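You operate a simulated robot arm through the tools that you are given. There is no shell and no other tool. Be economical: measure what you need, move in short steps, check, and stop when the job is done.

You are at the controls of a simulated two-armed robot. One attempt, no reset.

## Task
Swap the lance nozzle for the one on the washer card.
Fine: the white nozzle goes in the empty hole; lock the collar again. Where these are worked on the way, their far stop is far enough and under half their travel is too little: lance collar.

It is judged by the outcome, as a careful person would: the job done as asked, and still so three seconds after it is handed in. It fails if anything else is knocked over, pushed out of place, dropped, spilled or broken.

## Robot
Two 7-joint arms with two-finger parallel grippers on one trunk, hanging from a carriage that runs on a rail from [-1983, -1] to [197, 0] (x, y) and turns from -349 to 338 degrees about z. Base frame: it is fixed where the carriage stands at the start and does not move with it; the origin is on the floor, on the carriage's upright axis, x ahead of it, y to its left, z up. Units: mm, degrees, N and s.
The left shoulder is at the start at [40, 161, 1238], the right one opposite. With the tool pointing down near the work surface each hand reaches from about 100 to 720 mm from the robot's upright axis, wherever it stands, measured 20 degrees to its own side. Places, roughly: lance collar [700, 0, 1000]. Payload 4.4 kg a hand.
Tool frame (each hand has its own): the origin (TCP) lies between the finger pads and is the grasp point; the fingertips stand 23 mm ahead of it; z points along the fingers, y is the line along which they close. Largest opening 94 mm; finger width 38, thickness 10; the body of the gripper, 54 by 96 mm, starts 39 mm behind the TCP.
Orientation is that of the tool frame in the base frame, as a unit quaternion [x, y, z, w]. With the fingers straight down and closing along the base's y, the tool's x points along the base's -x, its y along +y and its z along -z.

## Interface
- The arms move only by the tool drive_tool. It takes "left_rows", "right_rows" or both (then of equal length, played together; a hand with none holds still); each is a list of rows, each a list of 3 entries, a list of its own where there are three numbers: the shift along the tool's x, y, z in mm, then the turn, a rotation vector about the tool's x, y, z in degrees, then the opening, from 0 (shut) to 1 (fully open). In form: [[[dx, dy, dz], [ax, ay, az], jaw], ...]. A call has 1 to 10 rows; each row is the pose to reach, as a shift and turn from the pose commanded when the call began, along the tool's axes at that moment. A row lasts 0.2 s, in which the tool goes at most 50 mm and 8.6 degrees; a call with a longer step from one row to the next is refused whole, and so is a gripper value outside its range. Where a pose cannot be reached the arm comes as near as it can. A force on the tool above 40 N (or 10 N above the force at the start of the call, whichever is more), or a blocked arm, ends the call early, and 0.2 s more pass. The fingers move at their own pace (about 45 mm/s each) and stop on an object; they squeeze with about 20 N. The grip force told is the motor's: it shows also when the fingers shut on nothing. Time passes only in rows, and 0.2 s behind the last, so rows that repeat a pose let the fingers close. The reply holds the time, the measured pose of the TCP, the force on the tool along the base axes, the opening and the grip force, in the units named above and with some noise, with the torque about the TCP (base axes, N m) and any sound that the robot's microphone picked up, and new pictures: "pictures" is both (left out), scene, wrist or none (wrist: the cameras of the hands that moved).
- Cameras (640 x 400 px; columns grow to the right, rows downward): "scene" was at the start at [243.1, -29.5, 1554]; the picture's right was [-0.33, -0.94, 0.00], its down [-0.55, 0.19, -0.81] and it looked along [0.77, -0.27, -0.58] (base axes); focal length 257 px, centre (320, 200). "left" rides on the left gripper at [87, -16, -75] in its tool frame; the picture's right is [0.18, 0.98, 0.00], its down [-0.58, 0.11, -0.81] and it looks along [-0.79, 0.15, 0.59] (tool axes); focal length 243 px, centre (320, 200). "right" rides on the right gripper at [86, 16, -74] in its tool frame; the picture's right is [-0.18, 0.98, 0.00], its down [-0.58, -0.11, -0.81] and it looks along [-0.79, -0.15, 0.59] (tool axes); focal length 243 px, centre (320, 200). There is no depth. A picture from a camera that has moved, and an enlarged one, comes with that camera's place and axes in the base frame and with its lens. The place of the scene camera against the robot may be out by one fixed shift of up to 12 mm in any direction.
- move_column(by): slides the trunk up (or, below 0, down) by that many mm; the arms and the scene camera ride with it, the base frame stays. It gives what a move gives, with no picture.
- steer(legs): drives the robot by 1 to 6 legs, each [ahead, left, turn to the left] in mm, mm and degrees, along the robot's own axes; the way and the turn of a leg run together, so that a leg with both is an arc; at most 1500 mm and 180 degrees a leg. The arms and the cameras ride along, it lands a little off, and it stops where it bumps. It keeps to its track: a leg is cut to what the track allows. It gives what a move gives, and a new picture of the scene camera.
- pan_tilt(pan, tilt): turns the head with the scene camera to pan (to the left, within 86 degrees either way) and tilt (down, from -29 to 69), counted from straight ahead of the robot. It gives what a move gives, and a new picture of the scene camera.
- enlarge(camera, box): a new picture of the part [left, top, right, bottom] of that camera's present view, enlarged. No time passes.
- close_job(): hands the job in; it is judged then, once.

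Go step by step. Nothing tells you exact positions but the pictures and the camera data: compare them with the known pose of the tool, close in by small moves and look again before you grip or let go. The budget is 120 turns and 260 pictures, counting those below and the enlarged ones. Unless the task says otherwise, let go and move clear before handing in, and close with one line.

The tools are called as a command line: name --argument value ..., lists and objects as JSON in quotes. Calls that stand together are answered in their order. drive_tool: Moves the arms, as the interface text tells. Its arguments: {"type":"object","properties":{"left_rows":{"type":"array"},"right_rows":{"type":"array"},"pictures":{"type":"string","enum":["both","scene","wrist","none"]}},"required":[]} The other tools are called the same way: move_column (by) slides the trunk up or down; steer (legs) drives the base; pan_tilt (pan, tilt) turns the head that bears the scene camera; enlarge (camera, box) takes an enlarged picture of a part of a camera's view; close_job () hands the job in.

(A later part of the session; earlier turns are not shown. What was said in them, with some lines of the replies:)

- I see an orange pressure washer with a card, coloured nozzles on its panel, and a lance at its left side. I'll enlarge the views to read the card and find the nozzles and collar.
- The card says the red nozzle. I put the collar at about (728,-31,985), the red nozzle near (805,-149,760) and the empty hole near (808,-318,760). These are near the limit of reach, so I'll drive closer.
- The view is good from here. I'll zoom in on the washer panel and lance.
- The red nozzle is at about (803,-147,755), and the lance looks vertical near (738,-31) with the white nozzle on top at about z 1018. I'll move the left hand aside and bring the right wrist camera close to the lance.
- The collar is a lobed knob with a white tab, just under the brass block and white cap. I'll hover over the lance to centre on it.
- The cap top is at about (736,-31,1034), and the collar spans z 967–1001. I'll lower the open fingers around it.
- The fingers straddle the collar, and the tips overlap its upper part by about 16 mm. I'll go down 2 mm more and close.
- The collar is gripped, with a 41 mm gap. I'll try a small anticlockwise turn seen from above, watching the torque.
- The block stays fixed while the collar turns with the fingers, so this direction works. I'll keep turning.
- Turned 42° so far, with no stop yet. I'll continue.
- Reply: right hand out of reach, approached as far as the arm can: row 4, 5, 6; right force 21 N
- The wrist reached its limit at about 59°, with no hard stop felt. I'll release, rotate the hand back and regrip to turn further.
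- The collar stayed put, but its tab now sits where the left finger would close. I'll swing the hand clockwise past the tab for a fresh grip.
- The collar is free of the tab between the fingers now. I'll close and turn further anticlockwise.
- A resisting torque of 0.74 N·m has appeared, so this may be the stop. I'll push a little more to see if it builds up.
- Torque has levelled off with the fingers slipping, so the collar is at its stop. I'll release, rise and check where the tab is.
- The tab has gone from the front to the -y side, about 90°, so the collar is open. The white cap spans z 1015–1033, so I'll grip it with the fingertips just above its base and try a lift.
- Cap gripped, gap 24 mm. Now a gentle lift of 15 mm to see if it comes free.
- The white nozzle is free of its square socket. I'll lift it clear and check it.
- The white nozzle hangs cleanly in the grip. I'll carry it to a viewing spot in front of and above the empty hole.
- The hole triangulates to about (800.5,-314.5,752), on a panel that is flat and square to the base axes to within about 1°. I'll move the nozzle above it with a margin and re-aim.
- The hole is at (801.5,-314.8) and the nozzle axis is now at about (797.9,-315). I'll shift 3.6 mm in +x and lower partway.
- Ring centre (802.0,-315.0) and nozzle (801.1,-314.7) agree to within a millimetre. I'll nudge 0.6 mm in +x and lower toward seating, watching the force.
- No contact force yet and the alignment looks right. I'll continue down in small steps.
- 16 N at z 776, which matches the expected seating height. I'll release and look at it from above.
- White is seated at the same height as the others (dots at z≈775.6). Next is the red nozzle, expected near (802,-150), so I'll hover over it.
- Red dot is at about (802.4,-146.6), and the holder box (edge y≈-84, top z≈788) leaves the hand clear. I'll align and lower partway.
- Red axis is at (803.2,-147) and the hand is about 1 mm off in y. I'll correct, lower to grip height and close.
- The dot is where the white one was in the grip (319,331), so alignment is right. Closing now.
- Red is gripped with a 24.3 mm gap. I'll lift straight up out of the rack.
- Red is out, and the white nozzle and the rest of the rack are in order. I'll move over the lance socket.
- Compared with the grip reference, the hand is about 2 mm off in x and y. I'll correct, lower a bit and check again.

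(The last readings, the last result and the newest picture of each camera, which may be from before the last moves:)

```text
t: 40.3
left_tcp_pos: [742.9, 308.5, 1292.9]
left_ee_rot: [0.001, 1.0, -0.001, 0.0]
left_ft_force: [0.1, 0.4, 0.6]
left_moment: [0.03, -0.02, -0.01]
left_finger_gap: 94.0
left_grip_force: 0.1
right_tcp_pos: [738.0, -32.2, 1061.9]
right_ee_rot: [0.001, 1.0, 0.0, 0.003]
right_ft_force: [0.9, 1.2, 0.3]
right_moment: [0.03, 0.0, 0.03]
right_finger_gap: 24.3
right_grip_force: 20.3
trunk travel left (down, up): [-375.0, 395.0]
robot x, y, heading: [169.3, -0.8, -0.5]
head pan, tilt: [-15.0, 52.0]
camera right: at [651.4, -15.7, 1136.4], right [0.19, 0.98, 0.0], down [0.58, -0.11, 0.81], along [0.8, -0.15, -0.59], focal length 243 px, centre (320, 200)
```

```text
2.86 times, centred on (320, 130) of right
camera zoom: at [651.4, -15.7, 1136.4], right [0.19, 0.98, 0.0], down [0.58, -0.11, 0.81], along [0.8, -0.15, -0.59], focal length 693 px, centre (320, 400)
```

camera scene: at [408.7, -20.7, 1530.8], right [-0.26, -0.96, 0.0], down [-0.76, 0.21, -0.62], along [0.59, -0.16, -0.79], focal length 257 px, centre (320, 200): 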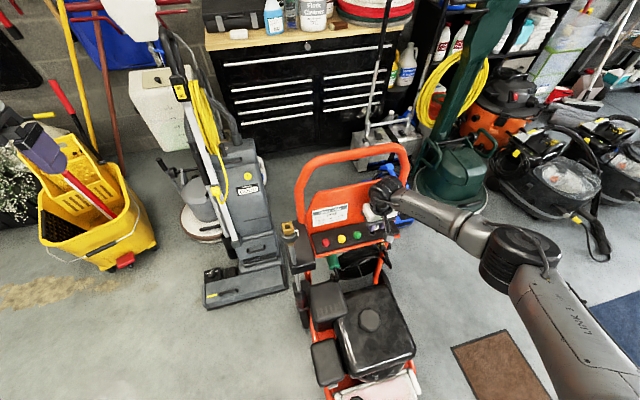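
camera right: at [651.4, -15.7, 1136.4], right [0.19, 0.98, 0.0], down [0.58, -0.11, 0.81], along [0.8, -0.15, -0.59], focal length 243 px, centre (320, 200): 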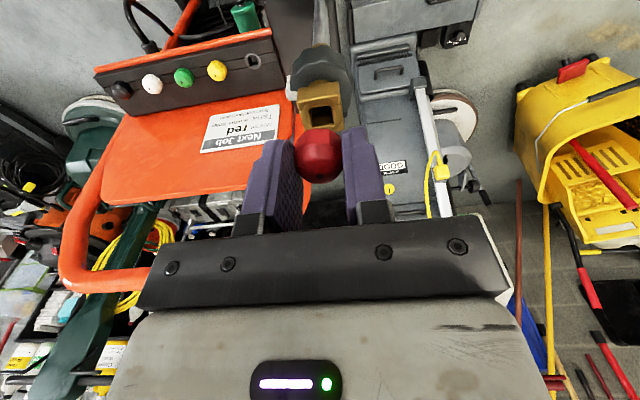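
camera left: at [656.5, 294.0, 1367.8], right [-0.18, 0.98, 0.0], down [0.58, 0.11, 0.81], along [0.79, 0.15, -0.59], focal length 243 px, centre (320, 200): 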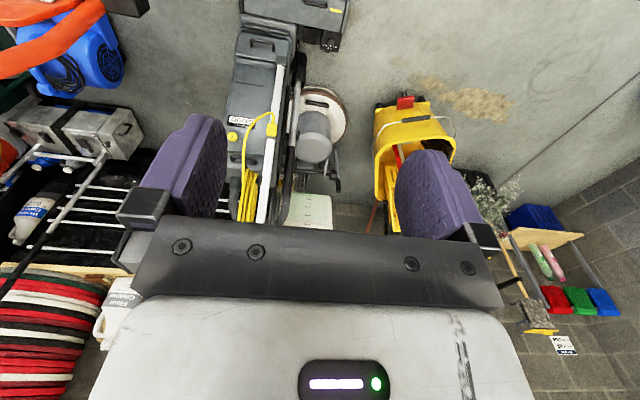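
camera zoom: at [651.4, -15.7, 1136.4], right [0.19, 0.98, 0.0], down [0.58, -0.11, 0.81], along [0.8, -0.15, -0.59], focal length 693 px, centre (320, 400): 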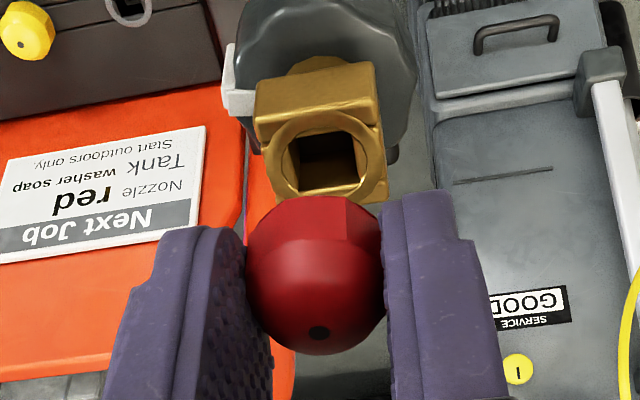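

Compared with the picture taken right after extraction, the block corners match to within about 0.5 mm, so the alignment is good. Lowering in small steps while watching the force.

drive_tool --right_rows '[[[0, 0, 5], [0, 0, 0], 0.05], [[0, 0, 9], [0, 0, 0], 0.05], [[0, 0, 13], [0, 0, 0], 0.05], [[0, 0, 16], [0, 0, 0], 0.05]]' --pictures "wrist"

enlarge --camera "right" --box '[220, 60, 420, 220]'

```text
t: 41.3
left_tcp_pos: [743.5, 308.1, 1292.0]
left_ee_rot: [0.001, 1.0, 0.0, 0.001]
left_ft_force: [-0.4, -0.4, 0.3]
left_moment: [0.02, -0.04, 0.0]
left_finger_gap: 93.9
left_grip_force: 0.0
right_tcp_pos: [738.8, -31.1, 1047.1]
right_ee_rot: [0.001, 1.0, -0.001, 0.002]
right_ft_force: [-1.0, 0.9, -0.8]
right_moment: [-0.03, -0.01, 0.02]
right_finger_gap: 24.3
right_grip_force: 20.1
trunk travel left (down, up): [-375.0, 395.0]
robot x, y, heading: [174.9, 4.9, -0.4]
head pan, tilt: [-15.0, 52.0]
camera right: at [651.1, -15.6, 1121.0], right [0.19, 0.98, 0.0], down [0.58, -0.11, 0.81], along [0.8, -0.15, -0.59], focal length 243 px, centre (320, 200)
```

right: 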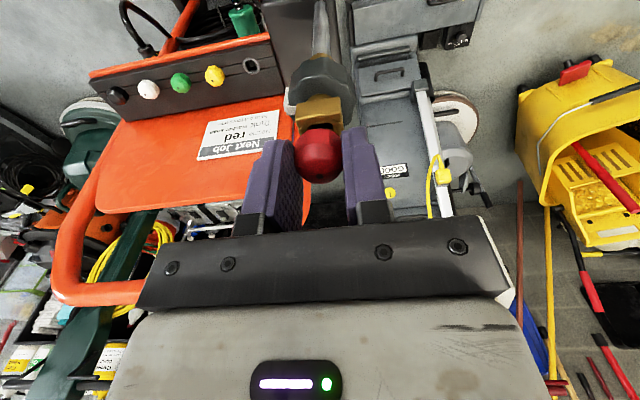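

```text
2.50 times, centred on (320, 140) of right
camera zoom: at [651.1, -15.6, 1121.0], right [0.19, 0.98, 0.0], down [0.58, -0.11, 0.81], along [0.8, -0.15, -0.59], focal length 606 px, centre (320, 350)
```

zoom: 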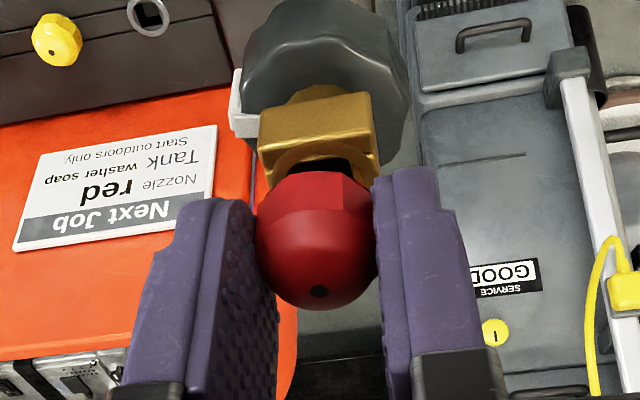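

No contact yet. The block looks about 1 mm right of its reference, so I'll nudge +0.7 mm in y and seat it.

drive_tool --right_rows '[[[0, 0.7, 2], [0, 0, 0], 0.05], [[0, 0.7, 4], [0, 0, 0], 0.05], [[0, 0.7, 6], [0, 0, 0], 0.05], [[0, 0.7, 8], [0, 0, 0], 0.05], [[0, 0.7, 9.5], [0, 0, 0], 0.05]]' --pictures "wrist"

enlarge --camera "right" --box '[220, 60, 420, 220]'

```text
t: 42.5
left_tcp_pos: [742.8, 308.9, 1292.9]
left_ee_rot: [0.002, 1.0, 0.0, 0.0]
left_ft_force: [-0.1, 0.1, 0.5]
left_moment: [0.01, 0.02, -0.03]
left_finger_gap: 94.1
left_grip_force: 0.0
right_tcp_pos: [739.7, -31.9, 1037.9]
right_ee_rot: [0.0, 1.0, -0.001, 0.003]
right_ft_force: [0.8, 2.6, 0.9]
right_moment: [-0.01, -0.03, -0.01]
right_finger_gap: 24.4
right_grip_force: 20.1
trunk travel left (down, up): [-375.0, 395.0]
robot x, y, heading: [177.8, 3.5, -0.0]
head pan, tilt: [-15.0, 52.0]
camera right: at [651.7, -14.9, 1112.3], right [0.18, 0.98, 0.0], down [0.58, -0.11, 0.81], along [0.8, -0.15, -0.59], focal length 243 px, centre (320, 200)
```

right: 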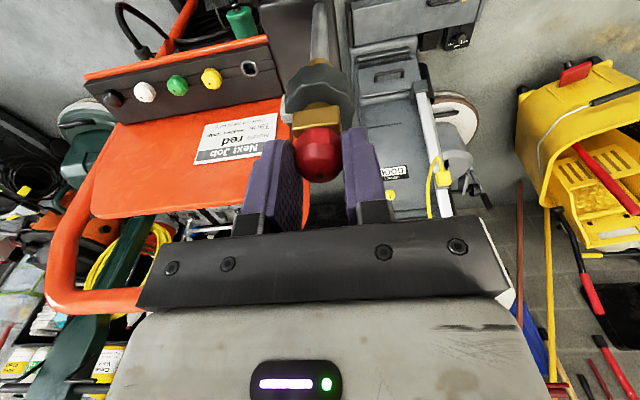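

```text
2.50 times, centred on (320, 140) of right
camera zoom: at [651.7, -14.9, 1112.3], right [0.18, 0.98, 0.0], down [0.58, -0.11, 0.81], along [0.8, -0.15, -0.59], focal length 606 px, centre (320, 350)
```

zoom: 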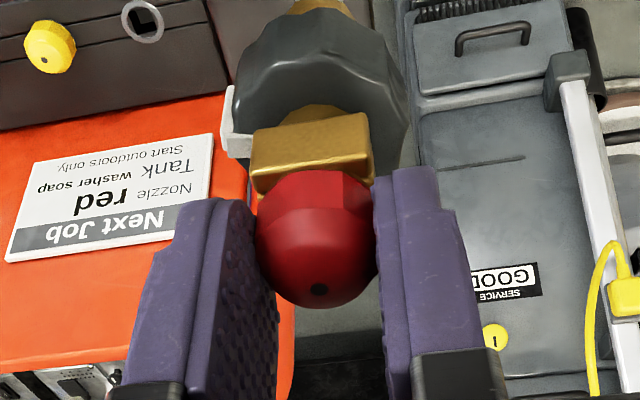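

This nearly matches the original seated picture. I'll press 3 mm further to confirm it's seated.

drive_tool --right_rows '[[[0, 0, 1], [0, 0, 0], 0.05], [[0, 0, 2], [0, 0, 0], 0.05], [[0, 0, 3], [0, 0, 0], 0.05]]' --pictures "none"

enlarge --camera "right" --box '[220, 60, 420, 220]'

```text
t: 43.3
left_tcp_pos: [743.4, 309.9, 1293.4]
left_ee_rot: [0.001, 1.0, 0.001, -0.001]
left_ft_force: [0.3, -0.5, 0.3]
left_moment: [-0.04, 0.01, 0.0]
left_finger_gap: 94.2
left_grip_force: 0.0
right_tcp_pos: [739.9, -32.4, 1035.8]
right_ee_rot: [0.0, 1.0, 0.001, 0.003]
right_ft_force: [-4.9, 8.1, 16.3]
right_moment: [0.11, 0.11, 0.01]
right_finger_gap: 24.5
right_grip_force: 19.6
trunk travel left (down, up): [-375.0, 395.0]
robot x, y, heading: [175.8, 3.1, -0.2]
head pan, tilt: [-15.0, 52.0]
```

```text
2.50 times, centred on (320, 140) of right
camera zoom: at [652.2, -15.1, 1110.4], right [0.18, 0.98, 0.0], down [0.58, -0.11, 0.81], along [0.8, -0.15, -0.59], focal length 606 px, centre (320, 350)
```

zoom: 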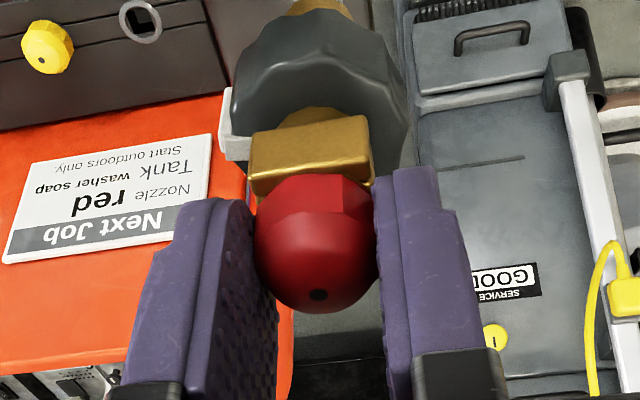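

It resists with 16 N, so it is seated. I'll release, rotate the hand to about -58°, and straddle the collar for locking clear of the tab.

drive_tool --right_rows '[[[0, 0, -2], [0, 0, 0], 0.3], [[0, 0, -3], [0, 0, 0], 0.9], [[0, 0, -3], [0, 0, 0], 0.9], [[0, 0, -3], [0, 0, -8], 0.9], [[0, 0, -3], [0, 0, -16], 0.9], [[0, 0, -3], [0, 0, -24], 0.9], [[0, 0, -3], [0, 0, -32], 0.9], [[0, 0, -3], [0, 0, -40], 0.9], [[0, 0, -3], [0, 0, -48], 0.9], [[0, 0, -3], [0, 0, -56], 0.9]]' --pictures "wrist"

enlarge --camera "right" --box '[220, 60, 420, 220]'

```text
t: 45.5
left_tcp_pos: [743.2, 308.6, 1292.4]
left_ee_rot: [0.002, 1.0, 0.001, 0.0]
left_ft_force: [0.1, -0.1, 0.4]
left_moment: [0.02, 0.02, 0.0]
left_finger_gap: 94.2
left_grip_force: 0.1
right_tcp_pos: [739.0, -33.8, 1036.9]
right_ee_rot: [-0.47, 0.883, -0.002, 0.001]
right_ft_force: [-0.7, 0.4, 0.7]
right_moment: [0.01, 0.02, 0.02]
right_finger_gap: 84.8
right_grip_force: 0.1
trunk travel left (down, up): [-375.0, 395.0]
robot x, y, heading: [173.7, 1.5, -0.3]
head pan, tilt: [-15.0, 52.0]
camera right: at [676.6, -95.6, 1111.9], right [-0.71, 0.7, 0.0], down [0.41, 0.42, 0.81], along [0.57, 0.57, -0.59], focal length 243 px, centre (320, 200)
```

right: 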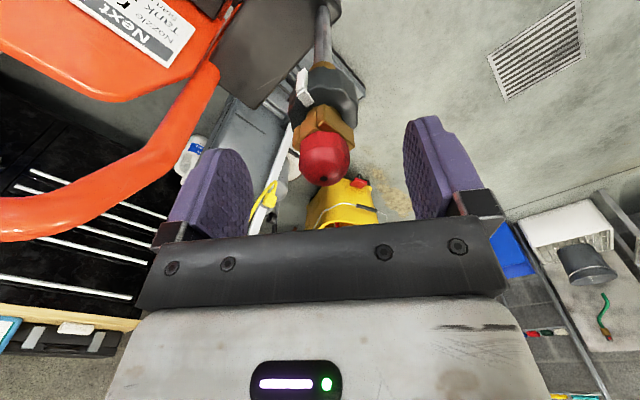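

```text
2.50 times, centred on (320, 140) of right
camera zoom: at [676.6, -95.6, 1111.9], right [-0.71, 0.7, 0.0], down [0.41, 0.42, 0.81], along [0.57, 0.57, -0.59], focal length 606 px, centre (320, 350)
```

zoom: 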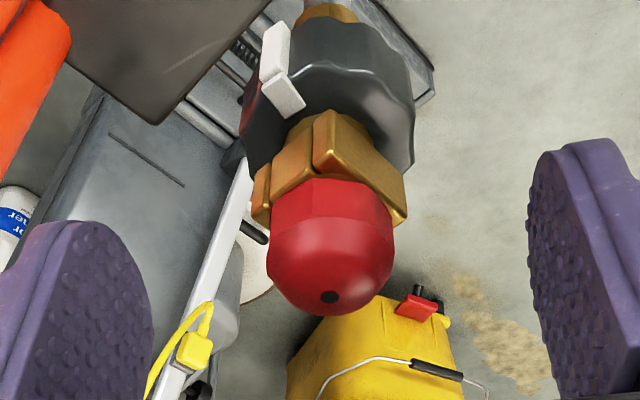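

Red sits fully down, and the tab is on the camera-facing side, clear of the fingers. I'll recentre by about 2 mm and lower to the collar, then grip.

drive_tool --right_rows '[[[-1, 2, 0], [0, 0, 0], 0.9], [[-1, 2, 12], [0, 0, 0], 0.9], [[-1, 2, 26], [0, 0, 0], 0.9], [[-1, 2, 36], [0, 0, 0], 0.9], [[-1, 2, 41.5], [0, 0, 0], 0.9], [[-1, 2, 41.5], [0, 0, 0], 0.5], [[-1, 2, 41.5], [0, 0, 0], 0.3], [[-1, 2, 41.5], [0, 0, 0], 0.3], [[-1, 2, 41.5], [0, 0, 0], 0.3], [[-1, 2, 41.5], [0, 0, 0], 0.3]]' --pictures "wrist"

enlarge --camera "right" --box '[220, 80, 420, 240]'

```text
t: 47.7
left_tcp_pos: [743.7, 309.6, 1293.3]
left_ee_rot: [0.002, 1.0, 0.0, 0.0]
left_ft_force: [-0.2, 0.2, -0.1]
left_moment: [-0.02, 0.0, -0.01]
left_finger_gap: 94.0
left_grip_force: 0.0
right_tcp_pos: [739.7, -30.9, 994.9]
right_ee_rot: [-0.469, 0.883, -0.002, 0.002]
right_ft_force: [2.6, 0.1, -4.5]
right_moment: [0.11, -0.13, -0.01]
right_finger_gap: 41.0
right_grip_force: 44.7
trunk travel left (down, up): [-375.0, 395.0]
robot x, y, heading: [176.6, -2.6, -0.4]
head pan, tilt: [-15.0, 52.0]
camera right: at [676.3, -92.2, 1070.3], right [-0.71, 0.7, 0.0], down [0.41, 0.42, 0.81], along [0.57, 0.57, -0.59], focal length 243 px, centre (320, 200)
```

right: 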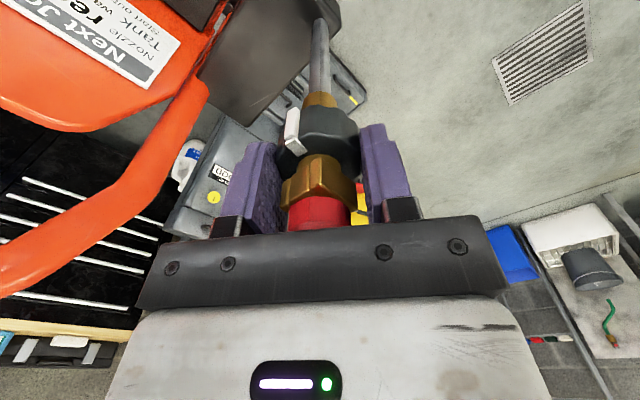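

```text
2.50 times, centred on (320, 160) of right
camera zoom: at [676.3, -92.2, 1070.3], right [-0.71, 0.7, 0.0], down [0.41, 0.42, 0.81], along [0.57, 0.57, -0.59], focal length 606 px, centre (320, 300)
```

zoom: 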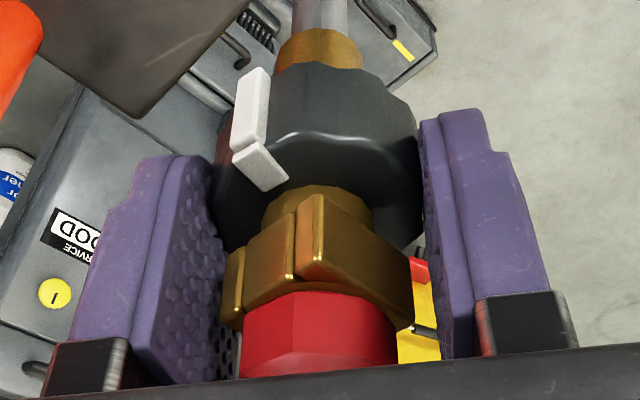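

Collar gripped and the tab is clear. I'll turn clockwise to lock.

drive_tool --right_rows '[[[0, 0, 0], [0, 0, 6], 0.3], [[0, 0, 0], [0, 0, 12], 0.3], [[0, 0, 0], [0, 0, 18], 0.3], [[0, 0, 0], [0, 0, 24], 0.3], [[0, 0, 0], [0, 0, 30], 0.3], [[0, 0, 0], [0, 0, 36], 0.3], [[0, 0, 0], [0, 0, 42], 0.3], [[0, 0, 0], [0, 0, 48], 0.3], [[0, 0, 0], [0, 0, 54], 0.3], [[0, 0, 0], [0, 0, 60], 0.3]]' --pictures "wrist"

enlarge --camera "right" --box '[220, 80, 420, 240]'

```text
t: 49.9
left_tcp_pos: [742.5, 308.0, 1293.6]
left_ee_rot: [0.002, 1.0, 0.0, 0.0]
left_ft_force: [-0.8, -0.3, 0.7]
left_moment: [0.0, 0.02, -0.01]
left_finger_gap: 93.7
left_grip_force: 0.1
right_tcp_pos: [737.8, -31.3, 996.1]
right_ee_rot: [0.037, 0.999, -0.001, 0.002]
right_ft_force: [6.7, -3.8, -10.8]
right_moment: [-0.15, 0.25, 0.01]
right_finger_gap: 41.1
right_grip_force: 44.3
trunk travel left (down, up): [-375.0, 395.0]
robot x, y, heading: [178.4, 0.3, -0.3]
head pan, tilt: [-15.0, 52.0]
camera right: at [652.1, -8.3, 1070.1], right [0.26, 0.97, 0.0], down [0.57, -0.15, 0.81], along [0.78, -0.21, -0.59], focal length 243 px, centre (320, 200)
```

right: 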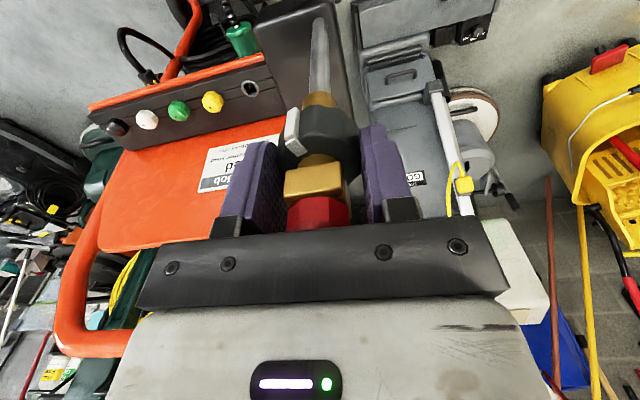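

```text
2.50 times, centred on (320, 160) of right
camera zoom: at [652.1, -8.3, 1070.1], right [0.26, 0.97, 0.0], down [0.57, -0.15, 0.81], along [0.78, -0.21, -0.59], focal length 606 px, centre (320, 300)
```

zoom: 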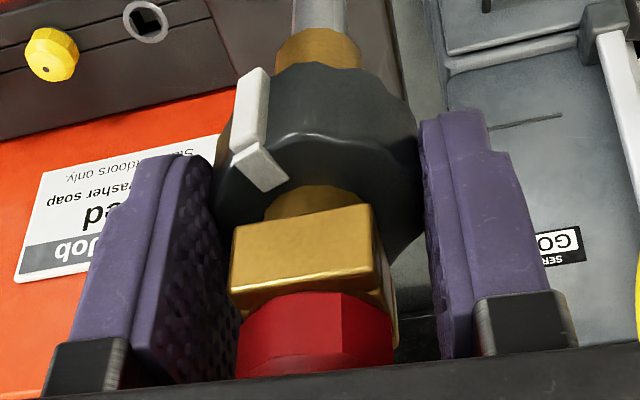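

Collar turned 60° with the grip. I'll continue to the stop.

drive_tool --right_rows '[[[0, 0, 0], [0, 0, 6], 0.3], [[0, 0, 0], [0, 0, 12], 0.3], [[0, 0, 0], [0, 0, 18], 0.3], [[0, 0, 0], [0, 0, 24], 0.3], [[0, 0, 0], [0, 0, 30], 0.3], [[0, 0, 0], [0, 0, 36], 0.3]]' --pictures "wrist"

enlarge --camera "right" --box '[220, 80, 420, 240]'

```text
t: 51.3
left_tcp_pos: [742.7, 307.6, 1292.2]
left_ee_rot: [0.002, 1.0, 0.0, -0.001]
left_ft_force: [0.3, -0.5, -0.2]
left_moment: [0.03, 0.02, 0.0]
left_finger_gap: 94.1
left_grip_force: 0.1
right_tcp_pos: [738.4, -32.0, 995.6]
right_ee_rot: [0.344, 0.939, 0.0, 0.003]
right_ft_force: [-3.3, -9.3, 0.2]
right_moment: [-0.17, 0.07, 0.69]
right_finger_gap: 41.1
right_grip_force: 45.1
trunk travel left (down, up): [-375.0, 395.0]
robot x, y, heading: [177.1, -0.9, -0.2]
head pan, tilt: [-15.0, 52.0]
camera right: at [681.0, 36.5, 1070.9], right [0.78, 0.63, 0.0], down [0.37, -0.46, 0.81], along [0.51, -0.63, -0.59], focal length 243 px, centre (320, 200)
```

right: 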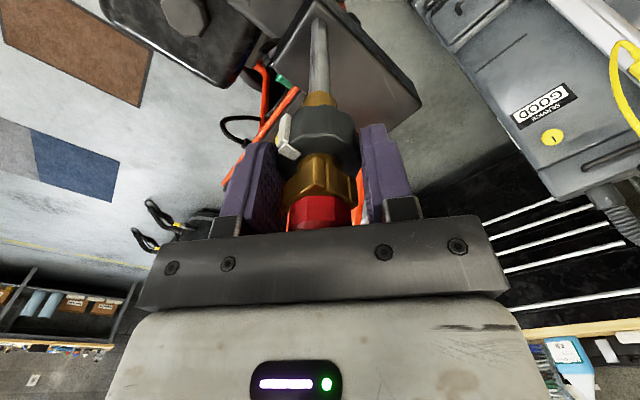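

```text
2.50 times, centred on (320, 160) of right
camera zoom: at [681.0, 36.5, 1070.9], right [0.78, 0.63, 0.0], down [0.37, -0.46, 0.81], along [0.51, -0.63, -0.59], focal length 606 px, centre (320, 300)
```

zoom: 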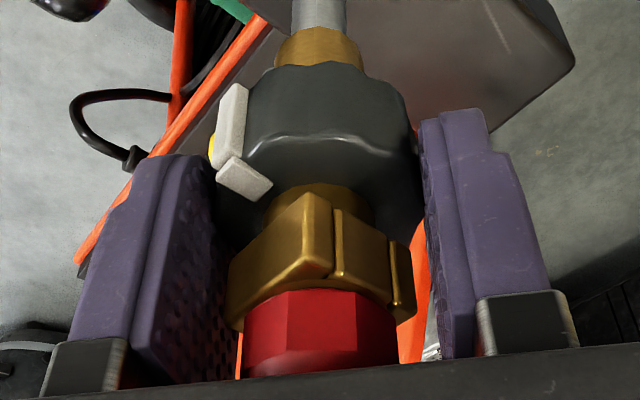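

Torque of 0.69 N·m shows the collar is at its locked stop. I'll release, turn back and rise to inspect.

drive_tool --right_rows '[[[0, 0, 0], [0, 0, -2], 0.9], [[0, 0, 0], [0, 0, -2], 0.9], [[0, 0, 0], [0, 0, -2], 0.9], [[0, 0, 0], [0, 0, -9], 0.9], [[0, 0, -20], [0, 0, -17], 0.9], [[0, 0, -50], [0, 0, -25], 0.9], [[0, 0, -80], [0, 0, -33], 0.9], [[0, 0, -100], [0, 0, -40], 0.9]]' --pictures "wrist"

enlarge --camera "right" --box '[220, 20, 420, 180]'

```text
t: 53.1
left_tcp_pos: [743.2, 307.8, 1294.3]
left_ee_rot: [0.002, 1.0, 0.0, 0.0]
left_ft_force: [0.8, 0.1, 0.6]
left_moment: [0.01, -0.02, 0.02]
left_finger_gap: 94.1
left_grip_force: 0.1
right_tcp_pos: [737.7, -29.3, 1097.7]
right_ee_rot: [0.0, 1.0, 0.0, 0.003]
right_ft_force: [0.0, 0.7, 0.3]
right_moment: [0.01, -0.04, 0.03]
right_finger_gap: 84.1
right_grip_force: 0.0
trunk travel left (down, up): [-375.0, 395.0]
robot x, y, heading: [175.7, -3.4, -0.3]
head pan, tilt: [-15.0, 52.0]
camera right: at [649.7, -12.5, 1171.2], right [0.18, 0.98, 0.0], down [0.58, -0.11, 0.81], along [0.8, -0.15, -0.59], focal length 243 px, centre (320, 200)
```

right: 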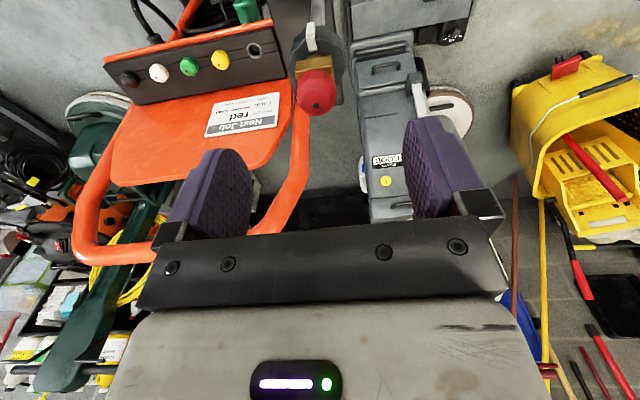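

```text
2.50 times, centred on (320, 100) of right
camera zoom: at [649.7, -12.5, 1171.2], right [0.18, 0.98, 0.0], down [0.58, -0.11, 0.81], along [0.8, -0.15, -0.59], focal length 606 px, centre (320, 450)
```

zoom: 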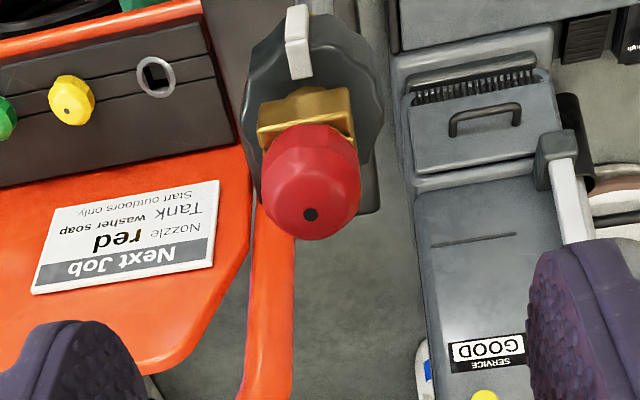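

The tab is back in its original front position, with red on the lance. I'll move the hand clear and take a final look.

drive_tool --right_rows '[[[0, 0, -40], [0, 0, 0], 0.9], [[20, -30, -70], [0, 0, 0], 0.9], [[40, -75, -80], [0, 0, 0], 0.9], [[60, -120, -80], [0, 0, 0], 0.9], [[80, -165, -80], [0, 0, 0], 0.9], [[100, -210, -80], [0, 0, 0], 0.9], [[100, -255, -80], [0, 0, 0], 0.9], [[100, -300, -80], [0, 0, 0], 0.9]]' --pictures "none"

enlarge --camera "scene" --box '[272, 190, 416, 280]'

```text
refused: row 3 steps farther than a row can; nothing moved
```

```text
4.44 times, centred on (344, 235) of scene
camera zoom: at [408.8, -20.7, 1530.7], right [-0.26, -0.96, 0.0], down [-0.76, 0.21, -0.62], along [0.59, -0.16, -0.79], focal length 1140 px, centre (213, 44)
```

zoom: 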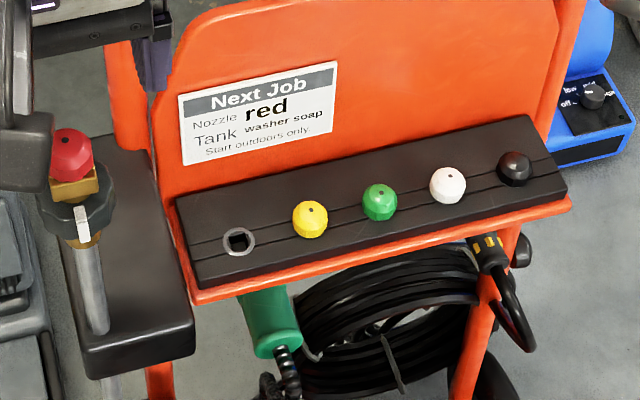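

One step was too long and the call was refused, but the scene already looks right. I'll retreat with shorter steps.

drive_tool --right_rows '[[[0, 0, -40], [0, 0, 0], 0.9], [[10, -25, -75], [0, 0, 0], 0.9], [[25, -65, -80], [0, 0, 0], 0.9], [[40, -105, -80], [0, 0, 0], 0.9], [[55, -145, -80], [0, 0, 0], 0.9], [[70, -185, -80], [0, 0, 0], 0.9], [[85, -225, -80], [0, 0, 0], 0.9], [[100, -265, -80], [0, 0, 0], 0.9]]' --pictures "scene"

enlarge --camera "scene" --box '[272, 200, 368, 260]'

```text
t: 54.9
left_tcp_pos: [743.7, 308.2, 1291.5]
left_ee_rot: [0.001, 1.0, 0.0, -0.001]
left_ft_force: [0.0, -0.8, -0.9]
left_moment: [0.0, -0.01, 0.0]
left_finger_gap: 93.9
left_grip_force: 0.1
right_tcp_pos: [635.8, -299.8, 1175.2]
right_ee_rot: [0.001, 1.0, -0.002, 0.003]
right_ft_force: [0.1, -0.2, 0.3]
right_moment: [0.02, 0.0, 0.02]
right_finger_gap: 84.7
right_grip_force: 0.0
trunk travel left (down, up): [-375.0, 395.0]
robot x, y, heading: [175.6, -6.1, -0.3]
head pan, tilt: [-15.0, 52.0]
camera scene: at [408.3, -21.0, 1530.6], right [-0.26, -0.96, 0.0], down [-0.76, 0.21, -0.62], along [0.59, -0.16, -0.79], focal length 257 px, centre (320, 200)
```

scene: 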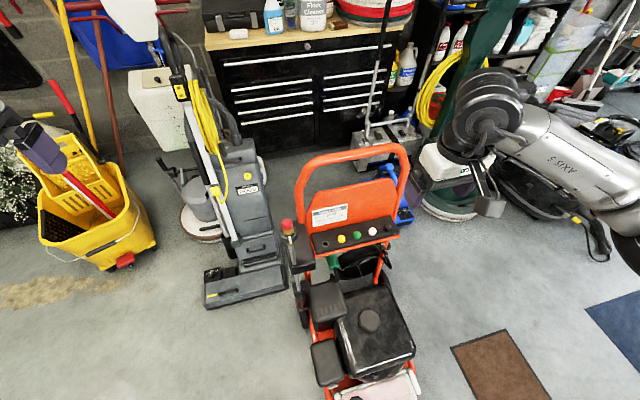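

```text
6.67 times, centred on (320, 230) of scene
camera zoom: at [408.3, -21.0, 1530.6], right [-0.26, -0.96, 0.0], down [-0.76, 0.21, -0.62], along [0.59, -0.16, -0.79], focal length 1710 px, centre (320, 0)
```

zoom: 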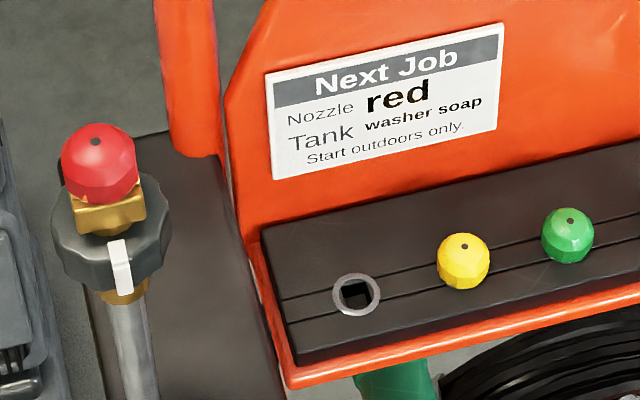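

Red is on the lance with the collar locked, white is in the formerly empty hole, and both hands are clear. Handing in.

close_job

```text
The job is handed in.
```

The nozzle swap is done: the red nozzle the card calls for is on the lance, the collar is turned back to its locked stop, and the white nozzle is in the hole that was empty.
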